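You operate a simulated robot arm through the tools that you are given. There is no shell and no other tool. Be economical: measure what you need, move in short steps, check, and stop when the job is done.

Carry out the task below with a simulated robot arm. There is one attempt and no reset: what you move stays moved.

TASK
Put the blue cloth and the red pipe cap in the grey stacking box.
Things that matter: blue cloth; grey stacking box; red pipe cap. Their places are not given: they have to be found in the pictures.

It is judged by the outcome, as a careful person would: the job done as asked, and still so three seconds after it is handed in. It fails if anything else is knocked over, pushed out of place, dropped, spilled or broken.

THE ROBOT
A 7-joint arm with a two-finger parallel gripper, fixed in place. Base frame: the origin is at the foot of the arm, x ahead of it, y to its left, z up; the work surface is at about z = 0. Lengths are in mm, angles in degrees, forces in N, time in s.
With the tool pointing down near the work surface it reaches from about 220 to 580 mm from the base axis. Its first joint turns from -66.0 to 66.0 degrees. Payload 2.5 kg.
Tool frame: the origin (TCP) lies between the finger pads and is the grasp point; the fingertips stand 23 mm ahead of it; z points along the fingers, y is the line along which they close. The gripper opens to 94 mm. The fingers are 38 mm wide and 10 mm thick; the gripper's body (54 by 96 mm) begins 39 mm behind the TCP.
Orientation is told as [roll, pitch, yaw] about the base's x, y, z axes, in that order, counted from this pose: with the fingers straight down and closing along the base's y, the tool's x points along the base's -x, its y along +y and its z along -z.

THE INTERFACE
- The arm moves only by the tool servo_tool. Its argument "targets" is a list of rows, each a list of 3 entries, a list of its own where there are three numbers: the shift along the tool's x, y, z in mm, then the turn, a rotation vector about the tool's x, y, z in degrees, then the opening, from 0 (shut) to 1 (fully open). In form: [[[dx, dy, dz], [ax, ay, az], jaw], ...]. A call has 1 to 12 rows; each row shifts and turns the commanded pose from where the row before left it, along the tool's axes as they then stand. A row lasts 0.2 s, in which the tool goes at most 50 mm and 8.6 degrees; a call with a longer step from one row to the next is refused whole, and so is a gripper value outside its range. A pose out of reach is approached as far as the arm can. The call stops where the force on the tool passes 40 N (or 10 N more than at its start, if that is more) or the arm is blocked; 0.2 s more then pass. The fingers move at their own pace (about 108 mm/s each) and stop on an object; they squeeze with about 39 N. The grip force told is the motor's: it shows also when the fingers shut on nothing. Time passes only in rows, and 0.2 s behind the last, so rows that do not move let the fingers close. It gives the time, the measured TCP pose, the force on the tool (base axes), the opening and the grip force at its end, in the units of the frame above (readings bear some noise), and new pictures: "pictures" is both (left out), scene, wrist or none.
- Cameras (640 x 400 px; columns grow to the right, rows downward): "scene" is fixed at [126.4, -414.9, 542.1]; the picture's right is [0.71, -0.70, 0.00], its down [-0.49, -0.50, -0.72] and it looks along [0.50, 0.51, -0.70] (base axes); focal length 218 px, centre (320, 200). "wrist" rides on the gripper at [-39, 0, -44] in the tool frame; the picture's right is [0.00, -1.00, 0.00], its down [0.97, 0.00, -0.24] and it looks along [0.24, 0.00, 0.97] (tool axes); focal length 218 px, centre (320, 200).
- measure_at(camera, pixels): for up to 12 pixels [column, row] of the newest picture of that camera ("zoom" is the newest enlarged one), the place [x, y, z] in the base frame of the surface seen there, good to about 2 mm, but the place of the scene camera against the robot may be out by one fixed shift of up to 18 mm in any direction. No time passes.
- inspect(camera, box): a new picture of the part [left, top, right, bottom] of that camera's present view, enlarged. No time passes.
- close_job(): hands the job in; it is judged then, once.

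Work in short steps. Measure before you move; look again where a grasp or a placing could have gone wrong, and mend it. You have 60 turns and 120 pictures in all, the two below and enlarged ones among them. Open the gripper and draw the arm clear of the work before you hand the job in, unless the task says otherwise; then end with one line.

The tools are called after "Request:" as name(argument=value, ...) on one line, values as JSON. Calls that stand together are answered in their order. servo_tool: Moves the arm, as the interface text tells. Its arguments: {"type":"object","properties":{"targets":{"type":"array","items":{"type":"array"}},"pictures":{"type":"string","enum":["both","scene","wrist","none"]}},"required":["targets"]} The other tools are called the same way: measure_at (camera, pixels) gives the place of the surface under pixels of a picture; inspect (camera, box) takes an enlarged picture of a part of a camera's view; close_job () hands the job in.

At the start:

```text
clock: 0.0
tcp_pos: [400.8, -190.2, 357.7]
orientation: [-0.1, 0.0, 0.0]
force: [-0.8, 0.9, -0.2]
finger_gap: 94.3
grip_force: 0.1
```

scene: 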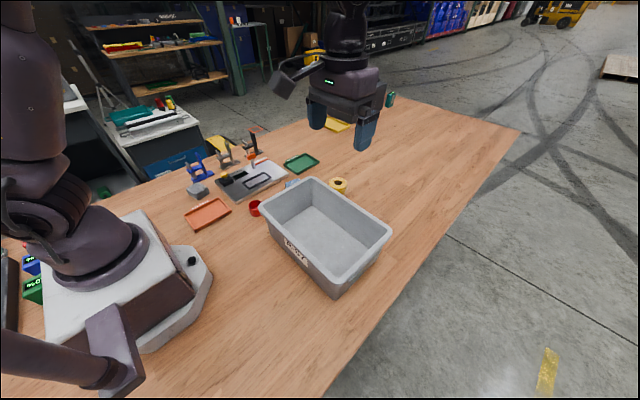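
wrist: 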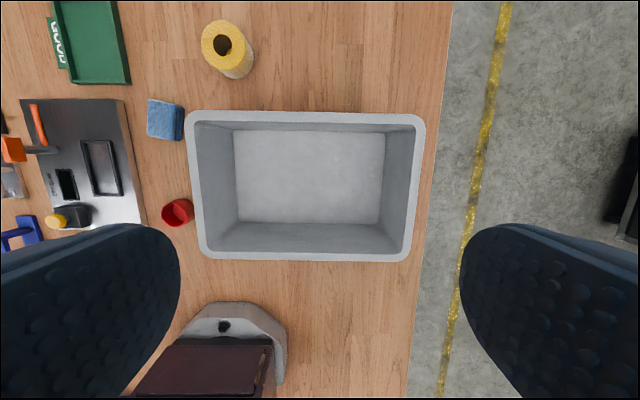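

The wrist view shows the blue cloth near (165,120), the red cap near (178,212), and the box spanning (190-425, 110-260). I'll measure these first.

Request:
measure_at(camera="wrist", pixels=[[163, 118], [150, 103], [180, 105], [182, 138], [148, 134], [178, 201], [165, 212], [192, 210], [178, 215], [195, 180], [310, 175], [418, 180]])

Request:
inspect(camera="wrist", box=[120, 80, 280, 240])

Request:
inspect(camera="scene", box=[220, 150, 380, 250])

```text
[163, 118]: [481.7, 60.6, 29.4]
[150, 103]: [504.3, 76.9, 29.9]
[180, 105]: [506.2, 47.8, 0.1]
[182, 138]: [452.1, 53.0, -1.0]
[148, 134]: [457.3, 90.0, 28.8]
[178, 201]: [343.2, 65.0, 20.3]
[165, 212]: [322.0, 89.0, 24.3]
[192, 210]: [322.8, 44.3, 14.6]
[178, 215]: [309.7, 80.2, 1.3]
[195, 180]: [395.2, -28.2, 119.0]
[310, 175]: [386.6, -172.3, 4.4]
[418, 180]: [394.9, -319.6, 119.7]
```

```text
2.50 times, centred on (200, 160) of wrist
```

zoom: 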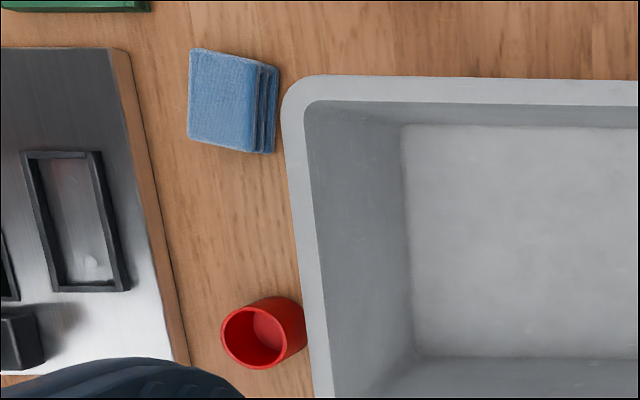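

```text
4.00 times, centred on (300, 200) of scene
```

zoom: 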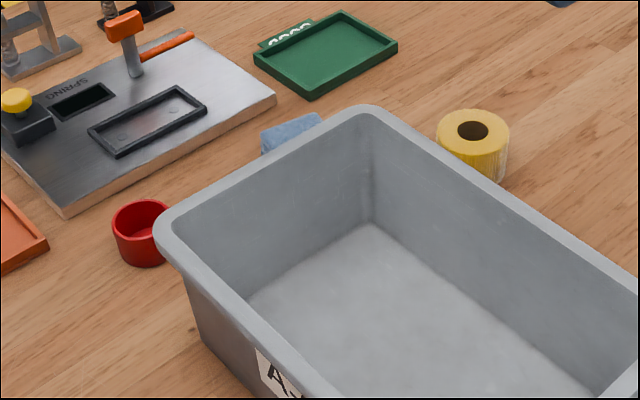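

The box rim is about 119 mm high, and both items sit just to its left. I'll move above them for a clearer look.

Request:
servo_tool(targets=[[[0, 45, 0], [0, 0, 0], 1], [[0, 45, 0], [0, 0, 0], 1], [[0, 45, 0], [0, 0, 0], 1], [[0, 45, 0], [0, 0, 0], 1], [[0, 40, 20], [0, 0, 0], 1], [[0, 35, 40], [0, 0, 0], 1], [[0, 0, 0], [0, 0, 0], 1]])

```text
refused: row 6 steps farther than a row can; nothing moved
```

Request:
servo_tool(targets=[[[0, 45, 0], [0, 0, 0], 1], [[0, 45, 0], [0, 0, 0], 1], [[0, 45, 0], [0, 0, 0], 1], [[0, 45, 0], [0, 0, 0], 1], [[0, 40, 20], [0, 0, 0], 1], [[0, 35, 30], [0, 0, 0], 1], [[0, 0, 0], [0, 0, 0], 1]])

```text
clock: 1.6
tcp_pos: [401.4, 67.9, 312.5]
orientation: [-0.1, 0.0, 0.0]
force: [-0.8, -0.3, -0.1]
finger_gap: 94.2
grip_force: 0.1
```

scene: 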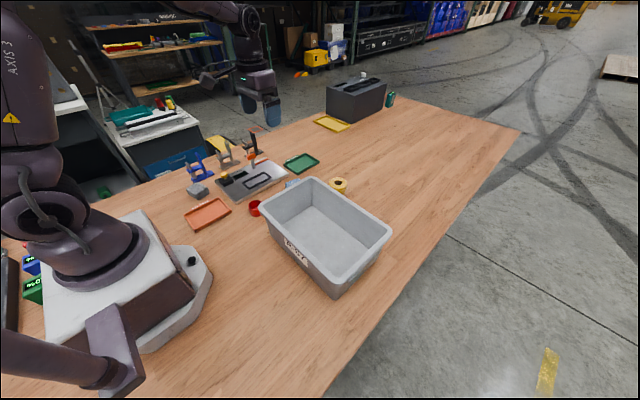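
wrist: 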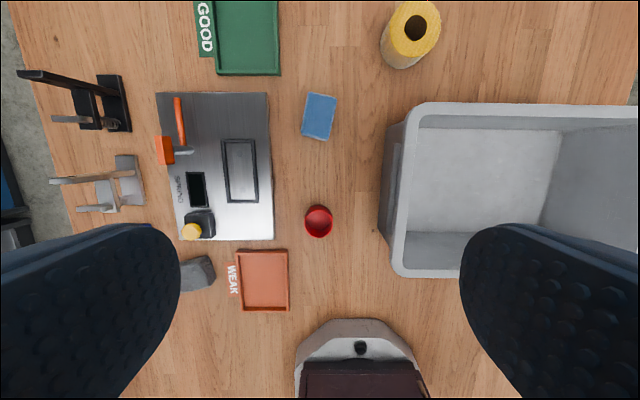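

Request:
inspect(camera="wrist", box=[256, 80, 416, 240])

Request:
measure_at(camera="wrist", pixels=[[319, 117], [309, 95], [335, 98], [303, 134], [327, 139], [318, 206], [306, 220], [331, 220], [320, 236], [320, 220], [270, 160], [385, 160]])

```text
2.50 times, centred on (336, 160) of wrist
```

zoom: 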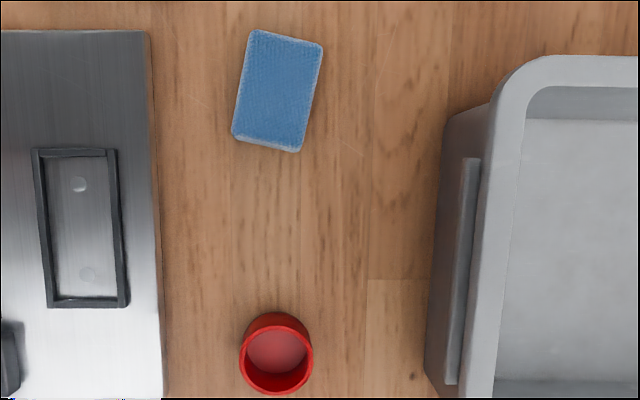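

```text
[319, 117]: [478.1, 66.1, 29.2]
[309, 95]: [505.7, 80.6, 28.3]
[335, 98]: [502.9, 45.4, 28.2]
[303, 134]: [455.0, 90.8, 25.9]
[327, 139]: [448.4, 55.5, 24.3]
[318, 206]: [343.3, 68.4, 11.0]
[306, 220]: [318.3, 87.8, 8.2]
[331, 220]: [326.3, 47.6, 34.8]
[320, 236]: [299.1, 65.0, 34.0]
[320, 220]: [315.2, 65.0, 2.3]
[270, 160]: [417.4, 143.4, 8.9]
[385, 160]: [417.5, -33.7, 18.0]
```

Cloth: centre about (478,67), top z 29, about 36 mm wide, long axis turned about -11°. Cap: centre about (322,67), 40 mm across, 35 mm high. I'll line up over the cloth and come partway down.

Request:
servo_tool(targets=[[[-38, 0, 20], [0, 0, 0], 0.75], [[-38, 0, 30], [0, 0, 0], 0.75], [[0, 0, 45], [0, 0, 5.5], 0.75], [[0, 0, 45], [0, 0, 5.5], 0.75], [[0, 0, 40], [0, 0, 0], 0.75], [[0, 0, 0], [0, 0, 0], 0.75]], pictures="wrist")

```text
clock: 3.0
tcp_pos: [477.5, 63.2, 127.5]
orientation: [0.0, 0.0, -11.0]
force: [-0.5, 0.3, -0.1]
finger_gap: 70.5
grip_force: 0.2
```

wrist: 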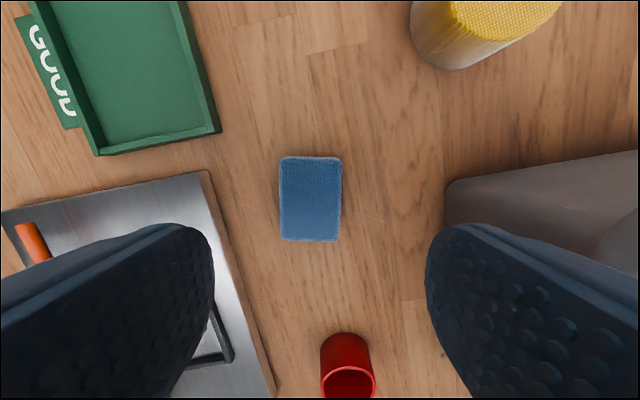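

The cloth is square to the fingers and centred at about column 311, so I'll shift 4 mm in y, come down and close.

Request:
servo_tool(targets=[[[0, 4, 35], [0, 0, 0], 0.75], [[0, 0, 35], [0, 0, 0], 0.75], [[0, 0, 20], [0, 0, 0], 0.75], [[0, 0, 9], [0, 0, 0], 0.75], [[0, 0, 0], [0, 0, 0], 0.75], [[0, 0, 0], [0, 0, 0], 0], [[0, 0, 0], [0, 0, 0], 0], [[0, 0, 0], [0, 0, 0], 0]])

```text
clock: 4.8
tcp_pos: [476.9, 68.4, 29.4]
orientation: [-0.1, 0.0, -11.0]
force: [0.3, -0.7, -0.7]
finger_gap: 42.9
grip_force: 38.6
```

scene: 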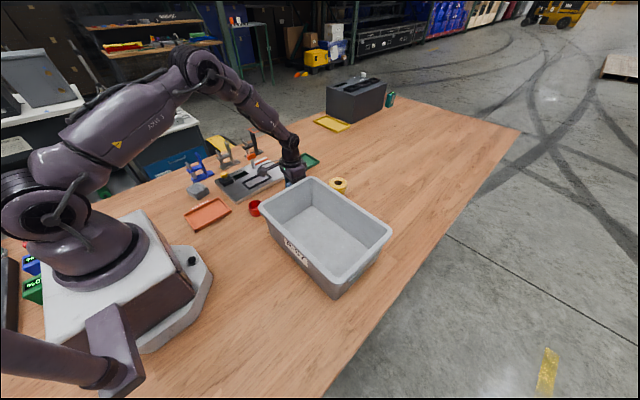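
wrist: 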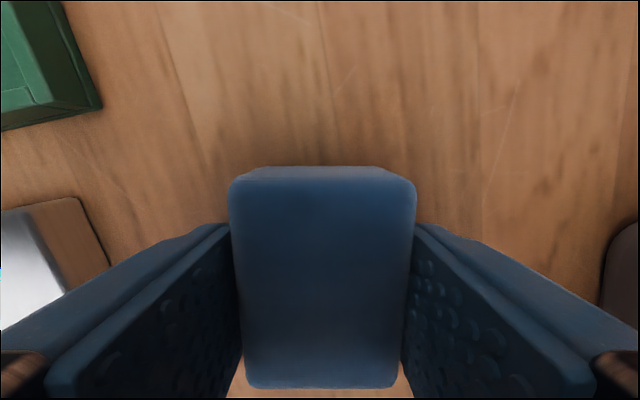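

Grip is firm (gap 42.9 mm). I'll lift straight up, then turn back to square.

Request:
servo_tool(targets=[[[0, 0, -25], [0, 0, 0], 0], [[0, 0, -40], [0, 0, 0], 0], [[0, 0, -45], [0, 0, 0], 0], [[0, 0, -45], [0, 0, 0], 0], [[0, 0, -40], [0, 0, -5.5], 0], [[0, 0, 0], [0, 0, -5.5], 0], [[30, -30, 0], [0, 0, 0], 0], [[30, -35, 0], [0, 0, 0], 0], [[31, -38, 0], [0, 0, 0], 0], [[0, -45, 0], [0, 0, 0], 0], [[0, -45, 0], [0, 0, 0], 0], [[0, -40, 0], [0, 0, 0], 0]])

```text
clock: 7.4
tcp_pos: [384.1, -162.9, 226.3]
orientation: [-0.1, 0.0, 0.0]
force: [-0.2, 0.5, 0.1]
finger_gap: 0.0
grip_force: 39.0
```

scene: 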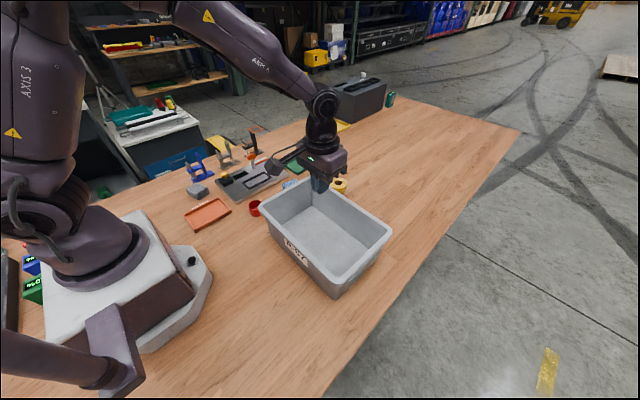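
wrist: 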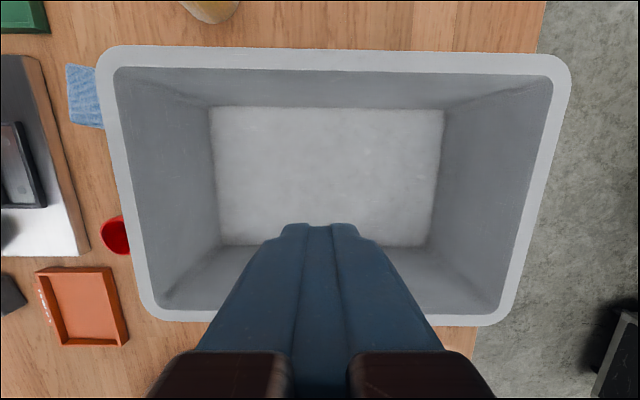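

The fingers shut on nothing: the cloth slipped out and is still near its old place. I'll go back up over it and look.

Request:
servo_tool(targets=[[[0, 45, 0], [0, 0, 0], 0.75], [[0, 45, 0], [0, 0, 0], 0.75], [[0, 45, 0], [0, 0, 0], 0.75], [[-30, 38, 0], [0, 0, 0], 0.75], [[-30, 38, 0], [0, 0, 0], 0.75], [[-33, 20, 0], [0, 0, 0], 0.75], [[0, 0, 35], [0, 0, 0], 0.75], [[0, 0, 0], [0, 0, 0], 0.75]], pictures="wrist")

Request:
inspect(camera="wrist", box=[240, 120, 400, 280])

```text
clock: 9.2
tcp_pos: [478.6, 67.8, 186.8]
orientation: [0.0, 0.1, 0.1]
force: [-0.1, -0.6, 0.2]
finger_gap: 70.4
grip_force: 0.1
```

wrist: 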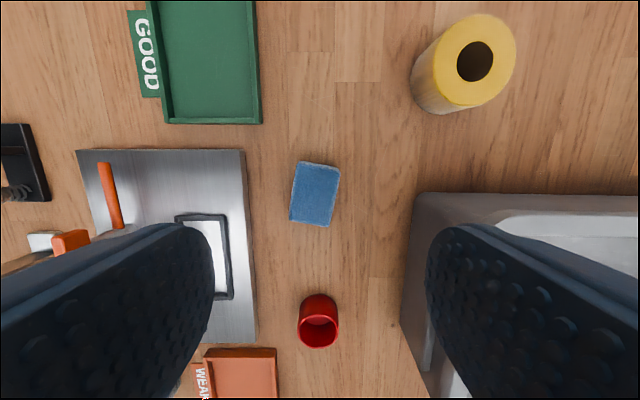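

```text
2.50 times, centred on (320, 200) of wrist
```

zoom: 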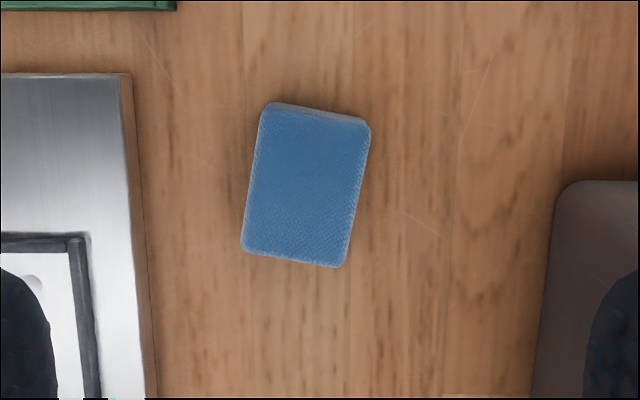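

Request:
measure_at(camera="zoom", pixels=[[307, 185], [270, 112], [365, 128], [248, 240], [338, 258], [315, 104]])

```text
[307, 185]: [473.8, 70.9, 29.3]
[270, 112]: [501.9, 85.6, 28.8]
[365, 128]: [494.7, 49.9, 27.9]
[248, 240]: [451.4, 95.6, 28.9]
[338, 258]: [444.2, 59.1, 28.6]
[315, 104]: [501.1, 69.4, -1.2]
```

Cloth centre is now (473,72), so I'll grip deeper (TCP z about 25), hold longer, and start the lift slowly.

Request:
servo_tool(targets=[[[5.5, 4, 30], [0, 0, 0], 0.75], [[0, 0, 30], [0, 0, 5.5], 0.75], [[0, 0, 35], [0, 0, 5.5], 0.75], [[0, 0, 35], [0, 0, 0], 0.75], [[0, 0, 20], [0, 0, 0], 0.75], [[0, 0, 8], [0, 0, 0], 0.75], [[0, 0, 4], [0, 0, 0], 0.75], [[0, 0, 0], [0, 0, 0], 0], [[0, 0, 0], [0, 0, 0], 0], [[0, 0, 0], [0, 0, 0], 0], [[0, 0, 0], [0, 0, 0], 0]], pictures="wrist")

Request:
servo_tool(targets=[[[0, 0, -3], [0, 0, 0], 0], [[0, 0, -5], [0, 0, 0], 0], [[0, 0, -6], [0, 0, 0], 0], [[0, 0, -6], [0, 0, 0], 0], [[0, 0, 0], [0, 0, 0], 0]])

```text
clock: 11.6
tcp_pos: [473.0, 73.3, 27.4]
orientation: [0.0, 0.1, -10.9]
force: [-0.2, 0.4, -0.1]
finger_gap: 42.9
grip_force: 39.6
```

wrist: 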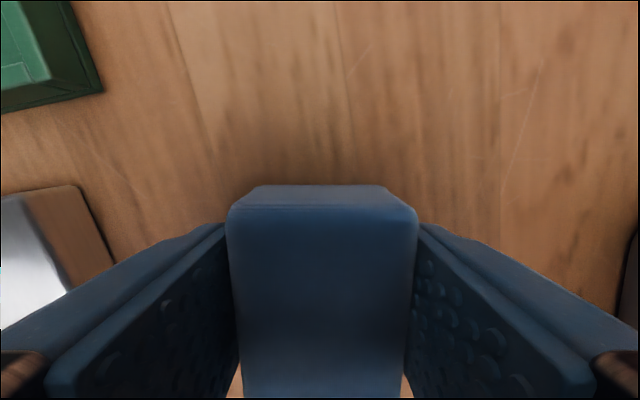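

```text
clock: 12.8
tcp_pos: [474.0, 71.1, 48.5]
orientation: [0.0, -0.1, -11.0]
force: [0.8, 0.0, -0.6]
finger_gap: 42.9
grip_force: 39.7
```

scene: 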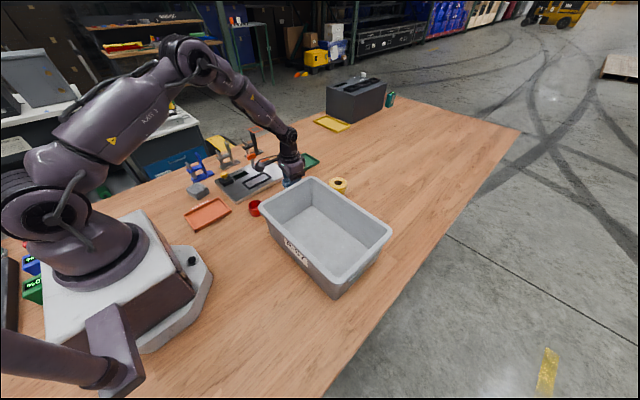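
wrist: 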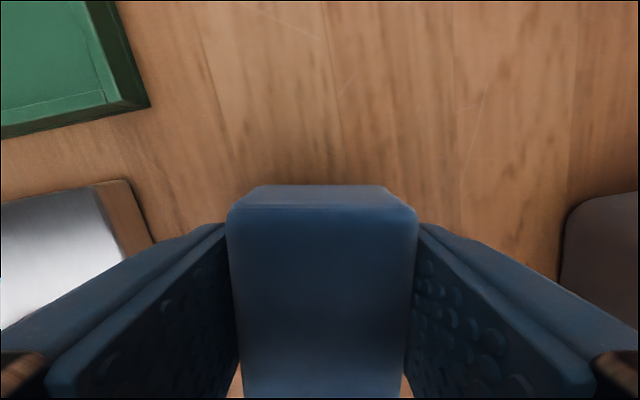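

The cloth is rising with the fingers, with the same size in view and the gap still 42.9 mm. I'll keep lifting gently.

Request:
servo_tool(targets=[[[0, 0, -10], [0, 0, 0], 0], [[0, 0, -15], [0, 0, 0], 0], [[0, 0, -20], [0, 0, 0], 0], [[0, 0, -20], [0, 0, 0], 0], [[0, 0, -20], [0, 0, 0], 0], [[0, 0, -20], [0, 0, 0], 0], [[0, 0, -20], [0, 0, 0], 0], [[0, 0, -20], [0, 0, 0], 0], [[0, 0, -10], [0, 0, 0], 0]], pictures="wrist")

```text
clock: 14.8
tcp_pos: [473.7, 69.7, 202.4]
orientation: [0.0, 0.1, -11.1]
force: [-0.9, -0.3, -0.7]
finger_gap: 42.8
grip_force: 38.7
```

wrist: 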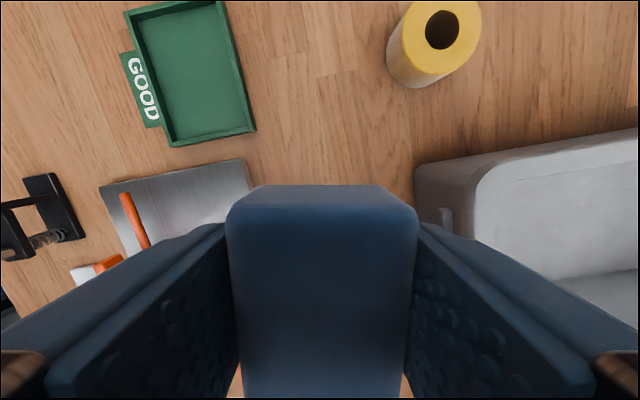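

Still held. I'll carry it over the box at a moderate pace without turning.

Request:
servo_tool(targets=[[[3, -10, 0], [0, 0, 0], 0], [[3, -20, 0], [0, 0, 0], 0], [[3, -28, 0], [0, 0, 0], 0], [[3, -28, 0], [0, 0, 0], 0], [[3, -28, 0], [0, 0, 0], 0], [[3, -28, 0], [0, 0, 0], 0], [[3, -28, 0], [0, 0, 0], 0], [[3, -28, 0], [0, 0, 0], 0], [[3, -28, 0], [0, 0, 0], 0], [[3, -28, 0], [0, 0, 0], 0], [[3, -22, 0], [0, 0, 0], 0], [[0, -12, 0], [0, 0, 0], 0]])

```text
clock: 17.4
tcp_pos: [388.2, -202.0, 201.9]
orientation: [-0.1, 0.0, -11.0]
force: [-0.1, -0.2, -0.2]
finger_gap: 42.6
grip_force: 39.1
```

scene: 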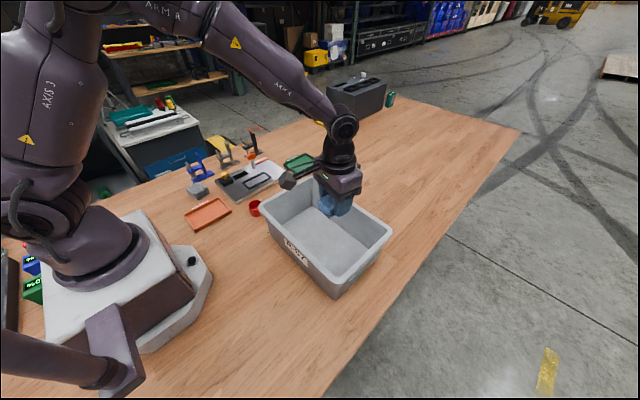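
wrist: 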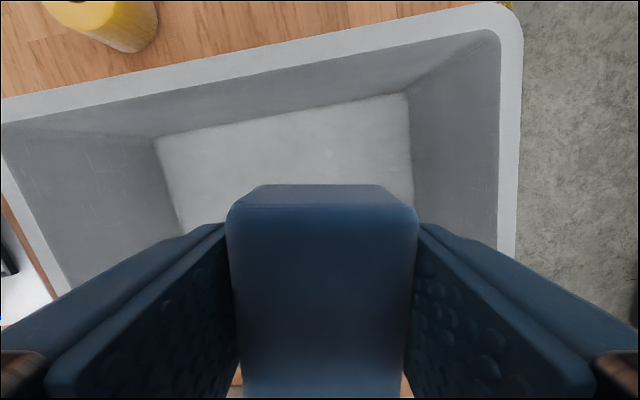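

Inside the box the floor runs x 298–467, y -309…-34, so there's clearance on every side. I'll lower to about 4 mm above the floor and release.

Request:
servo_tool(targets=[[[0, 0, 20], [0, 0, 0], 0], [[0, 0, 30], [0, 0, 0], 0], [[0, 0, 30], [0, 0, 0], 0], [[0, 0, 30], [0, 0, 0], 0], [[0, 0, 30], [0, 0, 0], 0], [[0, 0, 18], [0, 0, 0], 0], [[0, 0, 9], [0, 0, 0], 0], [[0, 0, 0], [0, 0, 0], 0], [[0, 0, 0], [0, 0, 0], 0.7], [[0, 0, 0], [0, 0, 0], 0.7]], pictures="wrist")

```text
clock: 18.8
tcp_pos: [383.9, -205.8, 55.7]
orientation: [0.2, 0.5, -11.0]
force: [-0.6, 1.4, 10.6]
finger_gap: 42.8
grip_force: 39.7
stopped in row 6: the force on the tool passed its limit (the readings are from after the stop); the commanded pose is now the measured one
```

wrist: 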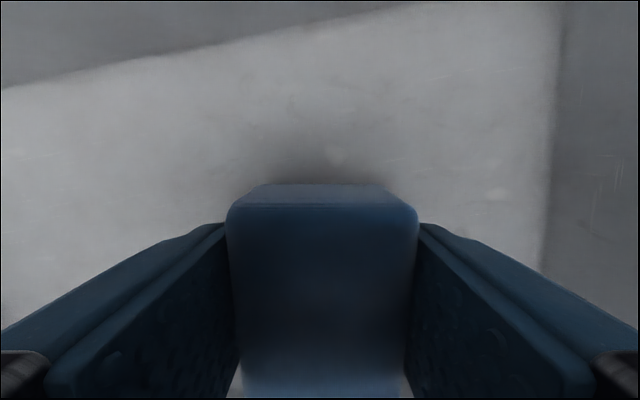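

It touched something at TCP z 55.7, earlier than I expected. I'll check before releasing.

Request:
inspect(camera="scene", box=[240, 120, 400, 300])

Request:
measure_at(camera="wrist", pixels=[[320, 150], [200, 180], [320, 195], [320, 220], [320, 300], [500, 200]])

```text
2.22 times, centred on (320, 210) of scene
```

zoom: 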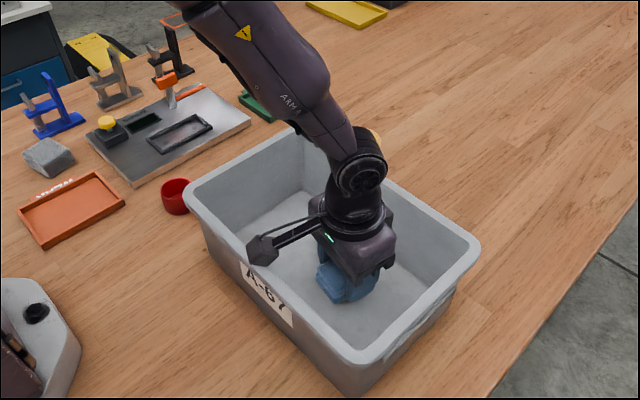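

```text
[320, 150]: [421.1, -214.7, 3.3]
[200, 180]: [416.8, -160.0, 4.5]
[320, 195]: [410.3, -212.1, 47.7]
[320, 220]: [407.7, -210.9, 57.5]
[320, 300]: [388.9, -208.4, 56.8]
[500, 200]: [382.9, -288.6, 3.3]
```

A boom with a bulb sticks out from the gripper and may be resting on the rim. I'll measure it.

Request:
measure_at(camera="zoom", pixels=[[262, 250], [262, 238], [280, 238], [300, 228], [320, 222], [245, 258], [230, 233], [278, 268], [340, 290], [335, 240], [455, 235], [215, 185]])

Request:
inspect(camera="scene", box=[280, 180, 360, 240])

```text
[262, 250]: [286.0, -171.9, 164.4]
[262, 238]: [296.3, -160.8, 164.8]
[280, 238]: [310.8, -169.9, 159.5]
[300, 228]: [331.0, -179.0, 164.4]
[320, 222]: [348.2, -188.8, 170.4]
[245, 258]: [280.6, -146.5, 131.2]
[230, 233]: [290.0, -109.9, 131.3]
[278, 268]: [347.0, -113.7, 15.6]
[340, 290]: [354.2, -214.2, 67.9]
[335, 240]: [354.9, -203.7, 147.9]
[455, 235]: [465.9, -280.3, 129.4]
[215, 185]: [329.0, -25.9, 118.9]
```

```text
6.67 times, centred on (320, 210) of scene
```

zoom: 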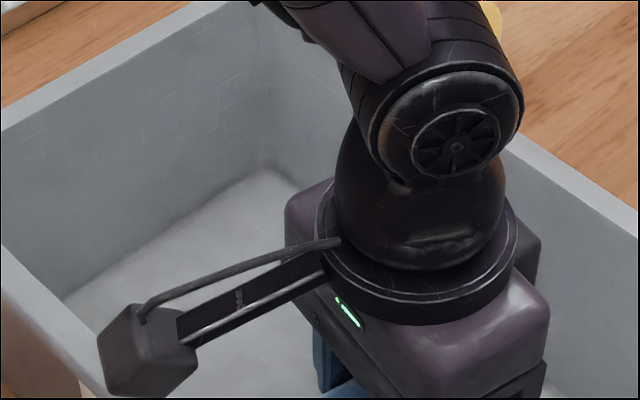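

The boom trails about 100 mm toward -x, so its bulb has landed on the front rim. The soft cloth is only about 25 mm above the floor, so I'll raise slightly to unload the rim and release it here.

Request:
servo_tool(targets=[[[0, 0, -4], [0, 0, 0], 0], [[0, 0, 0], [0, 0, 0], 0], [[0, 0, 0], [0, 0, 0], 0.7], [[0, 0, 0], [0, 0, 0], 0.7], [[0, 0, 0], [0, 0, 0], 0.7], [[0, 0, -30], [0, 0, 0], 0.7], [[0, 0, -40], [0, 0, 0], 0.7], [[0, 0, -40], [0, 0, 0], 0.7], [[0, 0, -40], [0, 0, 0], 0.7]])

```text
clock: 20.8
tcp_pos: [385.3, -204.8, 208.4]
orientation: [0.1, 0.5, -11.0]
force: [0.1, 0.1, 0.3]
finger_gap: 65.7
grip_force: 0.0
```

scene: 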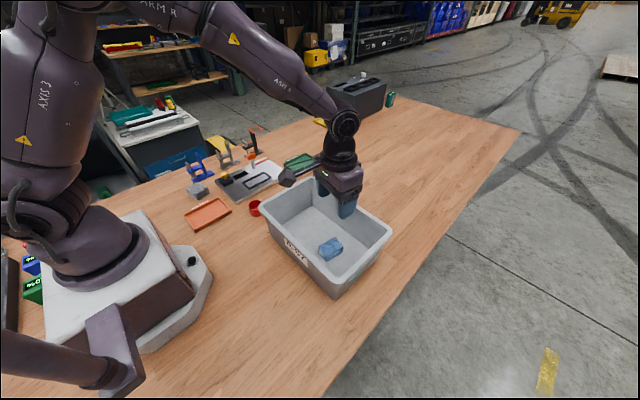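
wrist: 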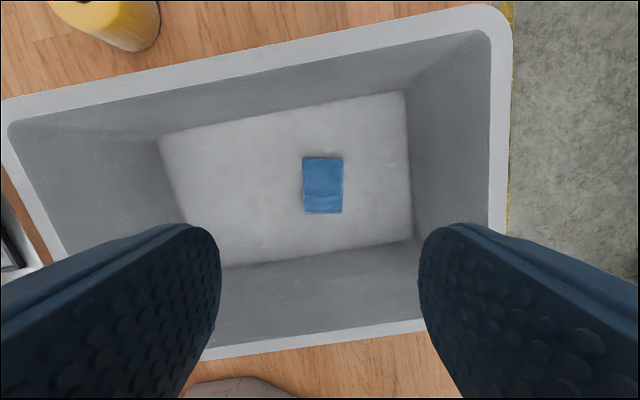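

The cloth lies flat in the box and the box hasn't moved. Before reaching for the cap, I'll measure the plinth and board heights to check clearance for the boom.

Request:
measure_at(camera="scene", pixels=[[200, 270], [191, 261], [180, 250], [212, 275], [205, 190], [226, 180], [255, 205], [210, 215], [253, 140]])

Request:
servo_tool(targets=[[[0, 30, -10], [0, 0, 0], 0.8], [[0, 45, 0], [0, 0, 0], 0.8], [[0, 45, 0], [0, 0, -5.5], 0.8], [[0, 45, 0], [0, 0, -5.5], 0.8], [[0, 45, 0], [0, 0, 0], 0.8], [[15, 40, 0], [0, 0, 0], 0.8], [[35, 10, 0], [0, 0, 0], 0.8], [[35, 0, 0], [0, 0, 0], 0.8], [[0, 0, 0], [0, 0, 0], 0.8]])

```text
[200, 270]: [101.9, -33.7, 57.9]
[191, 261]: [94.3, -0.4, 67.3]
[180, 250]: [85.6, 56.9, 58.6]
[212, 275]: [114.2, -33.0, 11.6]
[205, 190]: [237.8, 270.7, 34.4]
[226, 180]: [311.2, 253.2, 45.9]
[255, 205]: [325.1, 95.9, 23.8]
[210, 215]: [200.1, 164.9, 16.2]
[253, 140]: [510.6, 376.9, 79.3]
```

```text
clock: 22.8
tcp_pos: [327.8, 54.1, 220.1]
orientation: [0.2, 0.5, 0.0]
force: [0.0, 0.4, -0.9]
finger_gap: 75.3
grip_force: 0.0
```

scene: 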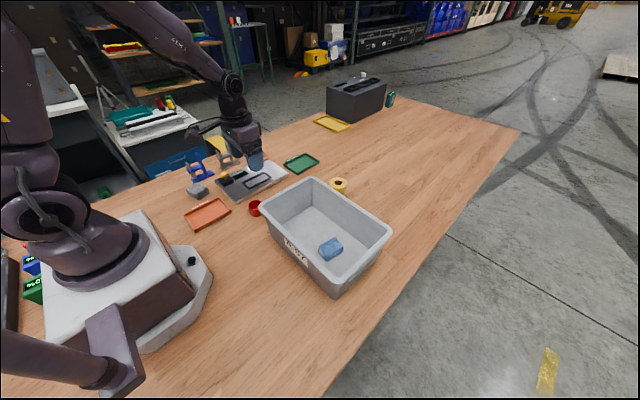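
wrist: 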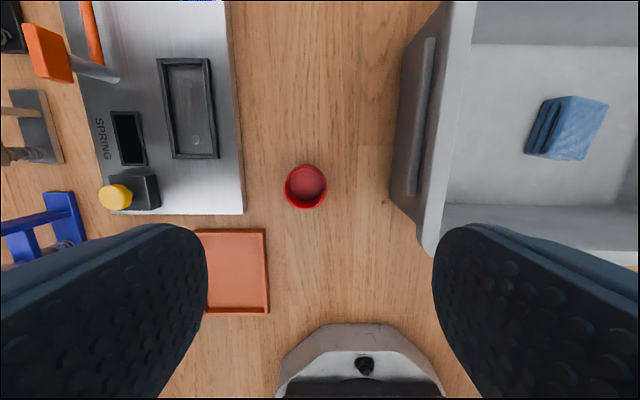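

Plinth is clear (front at x about 110, height about 65). I'll measure the cap's rim at (306,187).

Request:
measure_at(camera="wrist", pixels=[[286, 187], [326, 187], [306, 206], [306, 167], [306, 185], [287, 190], [325, 190]])

Request:
inspect(camera="wrist", box=[266, 150, 346, 230])

```text
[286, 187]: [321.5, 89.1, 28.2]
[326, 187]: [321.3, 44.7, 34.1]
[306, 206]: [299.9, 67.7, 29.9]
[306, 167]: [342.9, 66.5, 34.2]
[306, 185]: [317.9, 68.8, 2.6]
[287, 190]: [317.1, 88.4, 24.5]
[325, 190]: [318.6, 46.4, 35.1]
```

```text
5.00 times, centred on (306, 190) of wrist
```

zoom: 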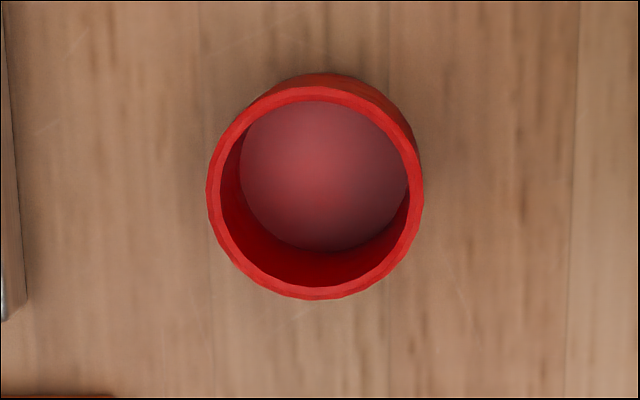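

Cap centre is about (321,67) and 42 mm across. The board (y about 135+) and tray (x below about 280) leave room for the fingers, so I'll descend and grip.

Request:
servo_tool(targets=[[[7, 13, 20], [0, 0, 0], 0.75], [[0, 0, 40], [0, 0, 0], 0.75], [[0, 0, 40], [0, 0, 0], 0.75], [[0, 0, 35], [0, 0, 0], 0.75], [[0, 0, 30], [0, 0, 0], 0.75], [[0, 0, 18], [0, 0, 0], 0.75], [[0, 0, 9], [0, 0, 0], 0.75], [[0, 0, 0], [0, 0, 0], 0], [[0, 0, 0], [0, 0, 0], 0], [[0, 0, 0], [0, 0, 0], 0], [[0, 0, 0], [0, 0, 0], 0]], pictures="wrist")

Request:
servo_tool(targets=[[[0, 0, -4], [0, 0, 0], 0], [[0, 0, -6], [0, 0, 0], 0], [[0, 0, -10], [0, 0, 0], 0], [[0, 0, 0], [0, 0, 0], 0]])

```text
clock: 25.2
tcp_pos: [320.0, 64.2, 28.2]
orientation: [0.3, 0.3, 0.0]
force: [0.0, 0.6, -0.2]
finger_gap: 45.9
grip_force: 38.7
```

wrist: 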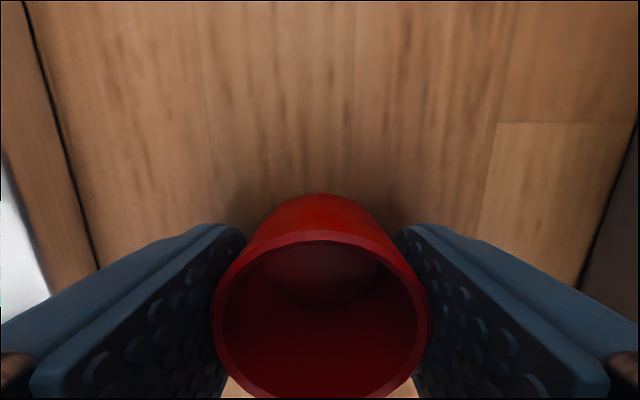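

```text
clock: 26.2
tcp_pos: [318.6, 67.0, 48.8]
orientation: [0.2, 0.5, 0.0]
force: [-0.4, 0.0, -0.1]
finger_gap: 45.3
grip_force: 38.9
```

scene: 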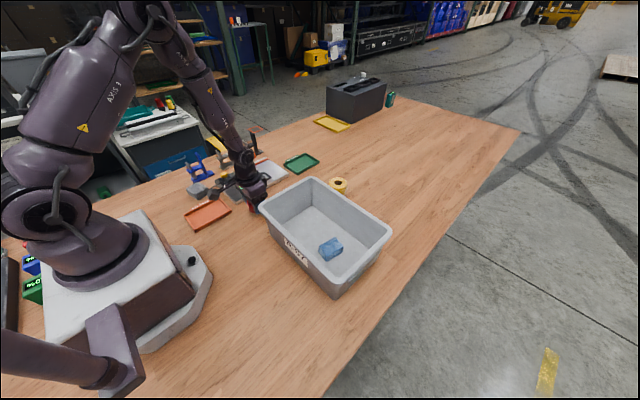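
wrist: 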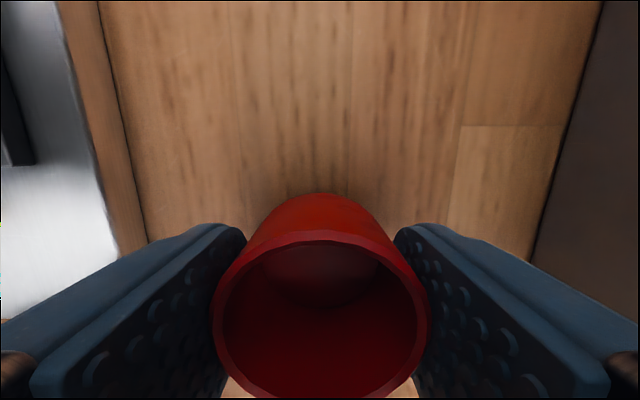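

The cap is held and rising with the fingers, so I'll lift on to about z 205.

Request:
servo_tool(targets=[[[0, 0, -12], [0, 0, 0], 0], [[0, 0, -18], [0, 0, 0], 0], [[0, 0, -22], [0, 0, 0], 0], [[0, 0, -22], [0, 0, 0], 0], [[0, 0, -22], [0, 0, 0], 0], [[0, 0, -22], [0, 0, 0], 0], [[0, 0, -22], [0, 0, 0], 0], [[0, 0, -15], [0, 0, 0], 0], [[0, 0, 0], [0, 0, 0], 0]], pictures="wrist")

```text
clock: 28.2
tcp_pos: [321.0, 64.6, 204.7]
orientation: [0.2, 0.4, 0.0]
force: [0.2, 0.4, -0.6]
finger_gap: 45.4
grip_force: 38.7
```

wrist: 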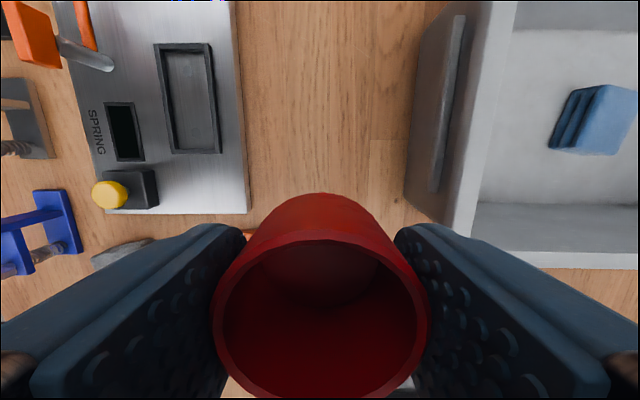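

Held securely. I'll carry it to about (385,-130) over the box, then turn so the boom points along the long side and misses the rim.

Request:
servo_tool(targets=[[[-4, -10, 0], [0, 0, 0], 0], [[-8, -22, 0], [0, 0, 0], 0], [[-8, -26, 0], [0, 0, 0], 0], [[-9, -28, 0], [0, 0, 0], 0], [[-9, -28, 0], [0, 0, 0], 0], [[-9, -28, 0], [0, 0, 0], 0], [[-9, -26, 0], [0, 0, 0], 0], [[-8, -18, 0], [0, 0, 0], 0], [[0, -9, 0], [0, 0, 0], 0], [[0, 0, 0], [0, 0, 0], 0]], pictures="none")

Request:
servo_tool(targets=[[[0, 0, 0], [0, 0, -5], 0], [[0, 0, 0], [0, 0, -8], 0], [[0, 0, 0], [0, 0, -8], 0], [[0, 0, 0], [0, 0, -8], 0], [[0, 0, 0], [0, 0, -8], 0], [[0, 0, 0], [0, 0, -8], 0], [[0, 0, 0], [0, 0, -8], 0], [[0, 0, 0], [0, 0, -8], 0], [[0, 0, 0], [0, 0, -7], 0], [[0, 0, 0], [0, 0, 0], 0]])

```text
clock: 30.4
tcp_pos: [386.0, -131.9, 203.0]
orientation: [0.1, 0.5, 0.0]
force: [0.8, 0.6, -0.2]
finger_gap: 45.6
grip_force: 38.7
```

```text
clock: 32.6
tcp_pos: [384.2, -130.6, 201.3]
orientation: [0.6, -0.1, 68.1]
force: [-0.4, 0.0, 0.2]
finger_gap: 45.4
grip_force: 39.3
```

scene: 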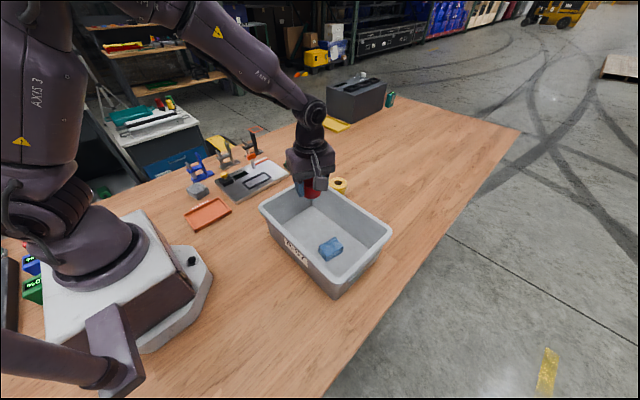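
wrist: 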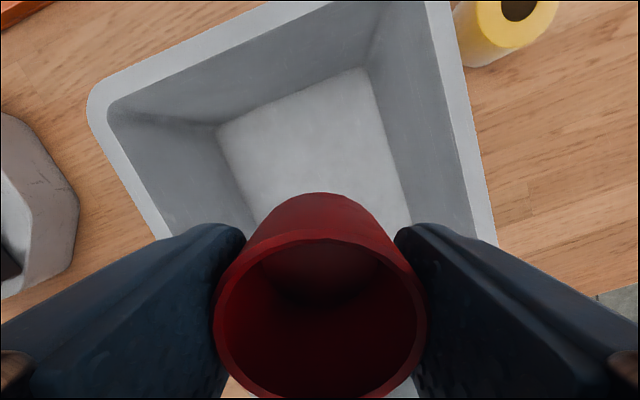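

Request:
inspect(camera="scene", box=[250, 110, 390, 220])

```text
3.64 times, centred on (320, 165) of scene
```

zoom: 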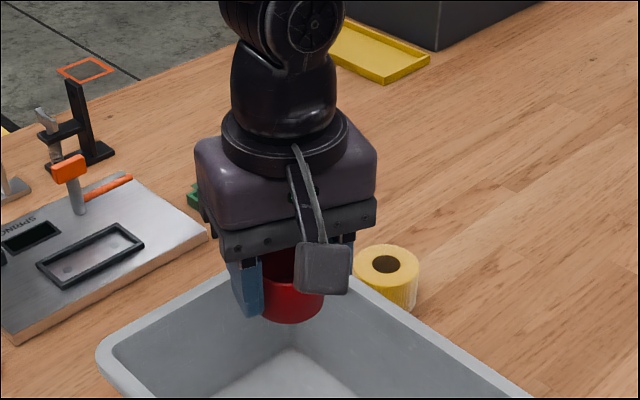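

The boom now points along the box's length over the interior. I'll lower to just above the floor.

Request:
servo_tool(targets=[[[0, 0, 15], [0, 0, 0], 0], [[0, 0, 25], [0, 0, 0], 0], [[0, 0, 25], [0, 0, 0], 0], [[0, 0, 25], [0, 0, 0], 0], [[0, 0, 25], [0, 0, 0], 0], [[0, 0, 20], [0, 0, 0], 0], [[0, 0, 15], [0, 0, 0], 0], [[0, 0, 10], [0, 0, 0], 0], [[0, 0, 6], [0, 0, 0], 0], [[0, 0, 0], [0, 0, 0], 0]])

```text
clock: 34.8
tcp_pos: [383.8, -132.1, 36.2]
orientation: [0.4, 0.0, 68.0]
force: [-0.5, 0.5, -0.5]
finger_gap: 45.4
grip_force: 38.9
```

scene: 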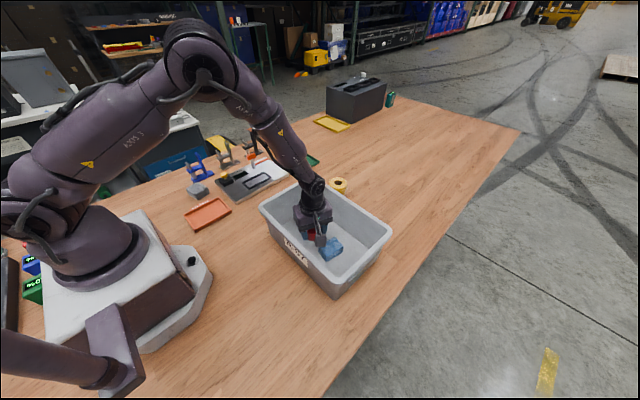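
wrist: 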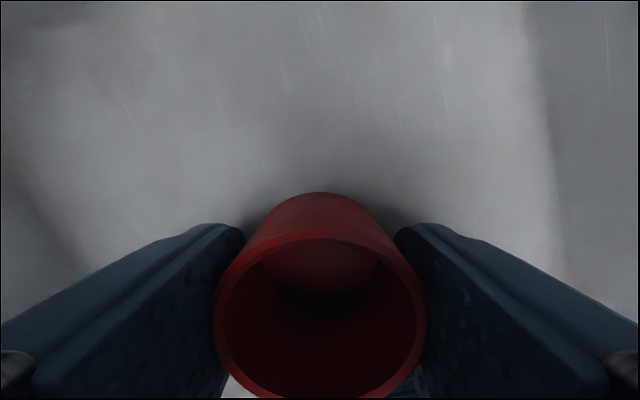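

No contact, and the cap is a few mm above the floor. I'll go down 2 mm more, open, and rise clear.

Request:
servo_tool(targets=[[[0, 0, 2], [0, 0, 0], 0], [[0, 0, 0], [0, 0, 0], 0.65], [[0, 0, 0], [0, 0, 0], 0.65], [[0, 0, 0], [0, 0, 0], 0.65], [[0, 0, -15], [0, 0, 0], 0.65], [[0, 0, -30], [0, 0, 0], 0.65], [[0, 0, -40], [0, 0, 0], 0.65], [[0, 0, -45], [0, 0, 0], 0.65], [[0, 0, -45], [0, 0, 0], 0.65], [[0, 0, -40], [0, 0, 0], 0.65], [[0, 0, 0], [0, 0, 0], 0.65]])

```text
clock: 37.2
tcp_pos: [383.5, -132.2, 248.2]
orientation: [0.5, -0.1, 68.0]
force: [0.3, -0.8, 0.7]
finger_gap: 61.2
grip_force: 0.1
```

scene: 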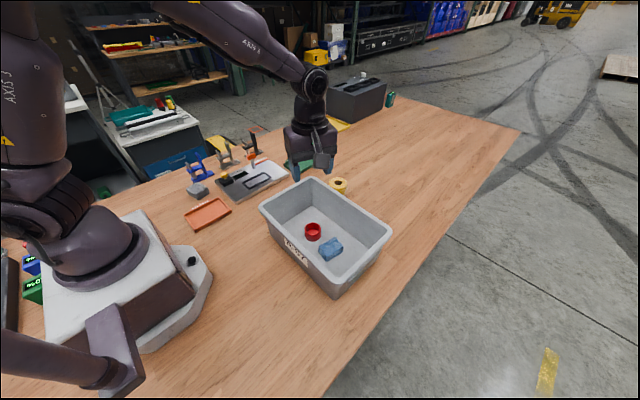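
wrist: 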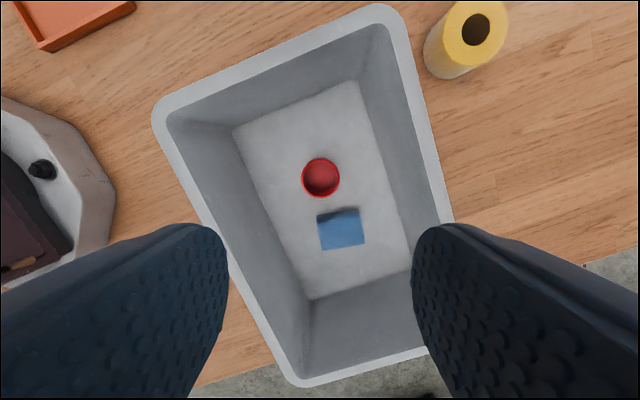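

Both items rest in the box and nothing else has moved. I'll raise the arm a bit more and open fully.

Request:
servo_tool(targets=[[[0, 0, -40], [0, 0, 0], 1], [[0, 0, -40], [0, 0, 0], 1], [[0, 0, 0], [0, 0, 0], 1], [[0, 0, 0], [0, 0, 0], 1]], pictures="scene")

Request:
close_job()

```text
clock: 38.2
tcp_pos: [387.1, -132.9, 329.7]
orientation: [0.5, -0.1, 68.0]
force: [0.4, -0.5, 1.2]
finger_gap: 94.0
grip_force: 0.1
```

scene: 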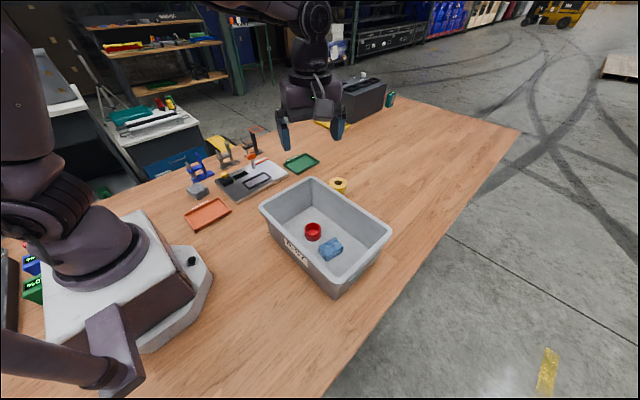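

```text
The job is handed in.
```

The blue cloth and the red pipe cap are both in the grey stacking box; the gripper's boom touched the box's front rim once, but the last picture shows nothing else moved and the arm clear.
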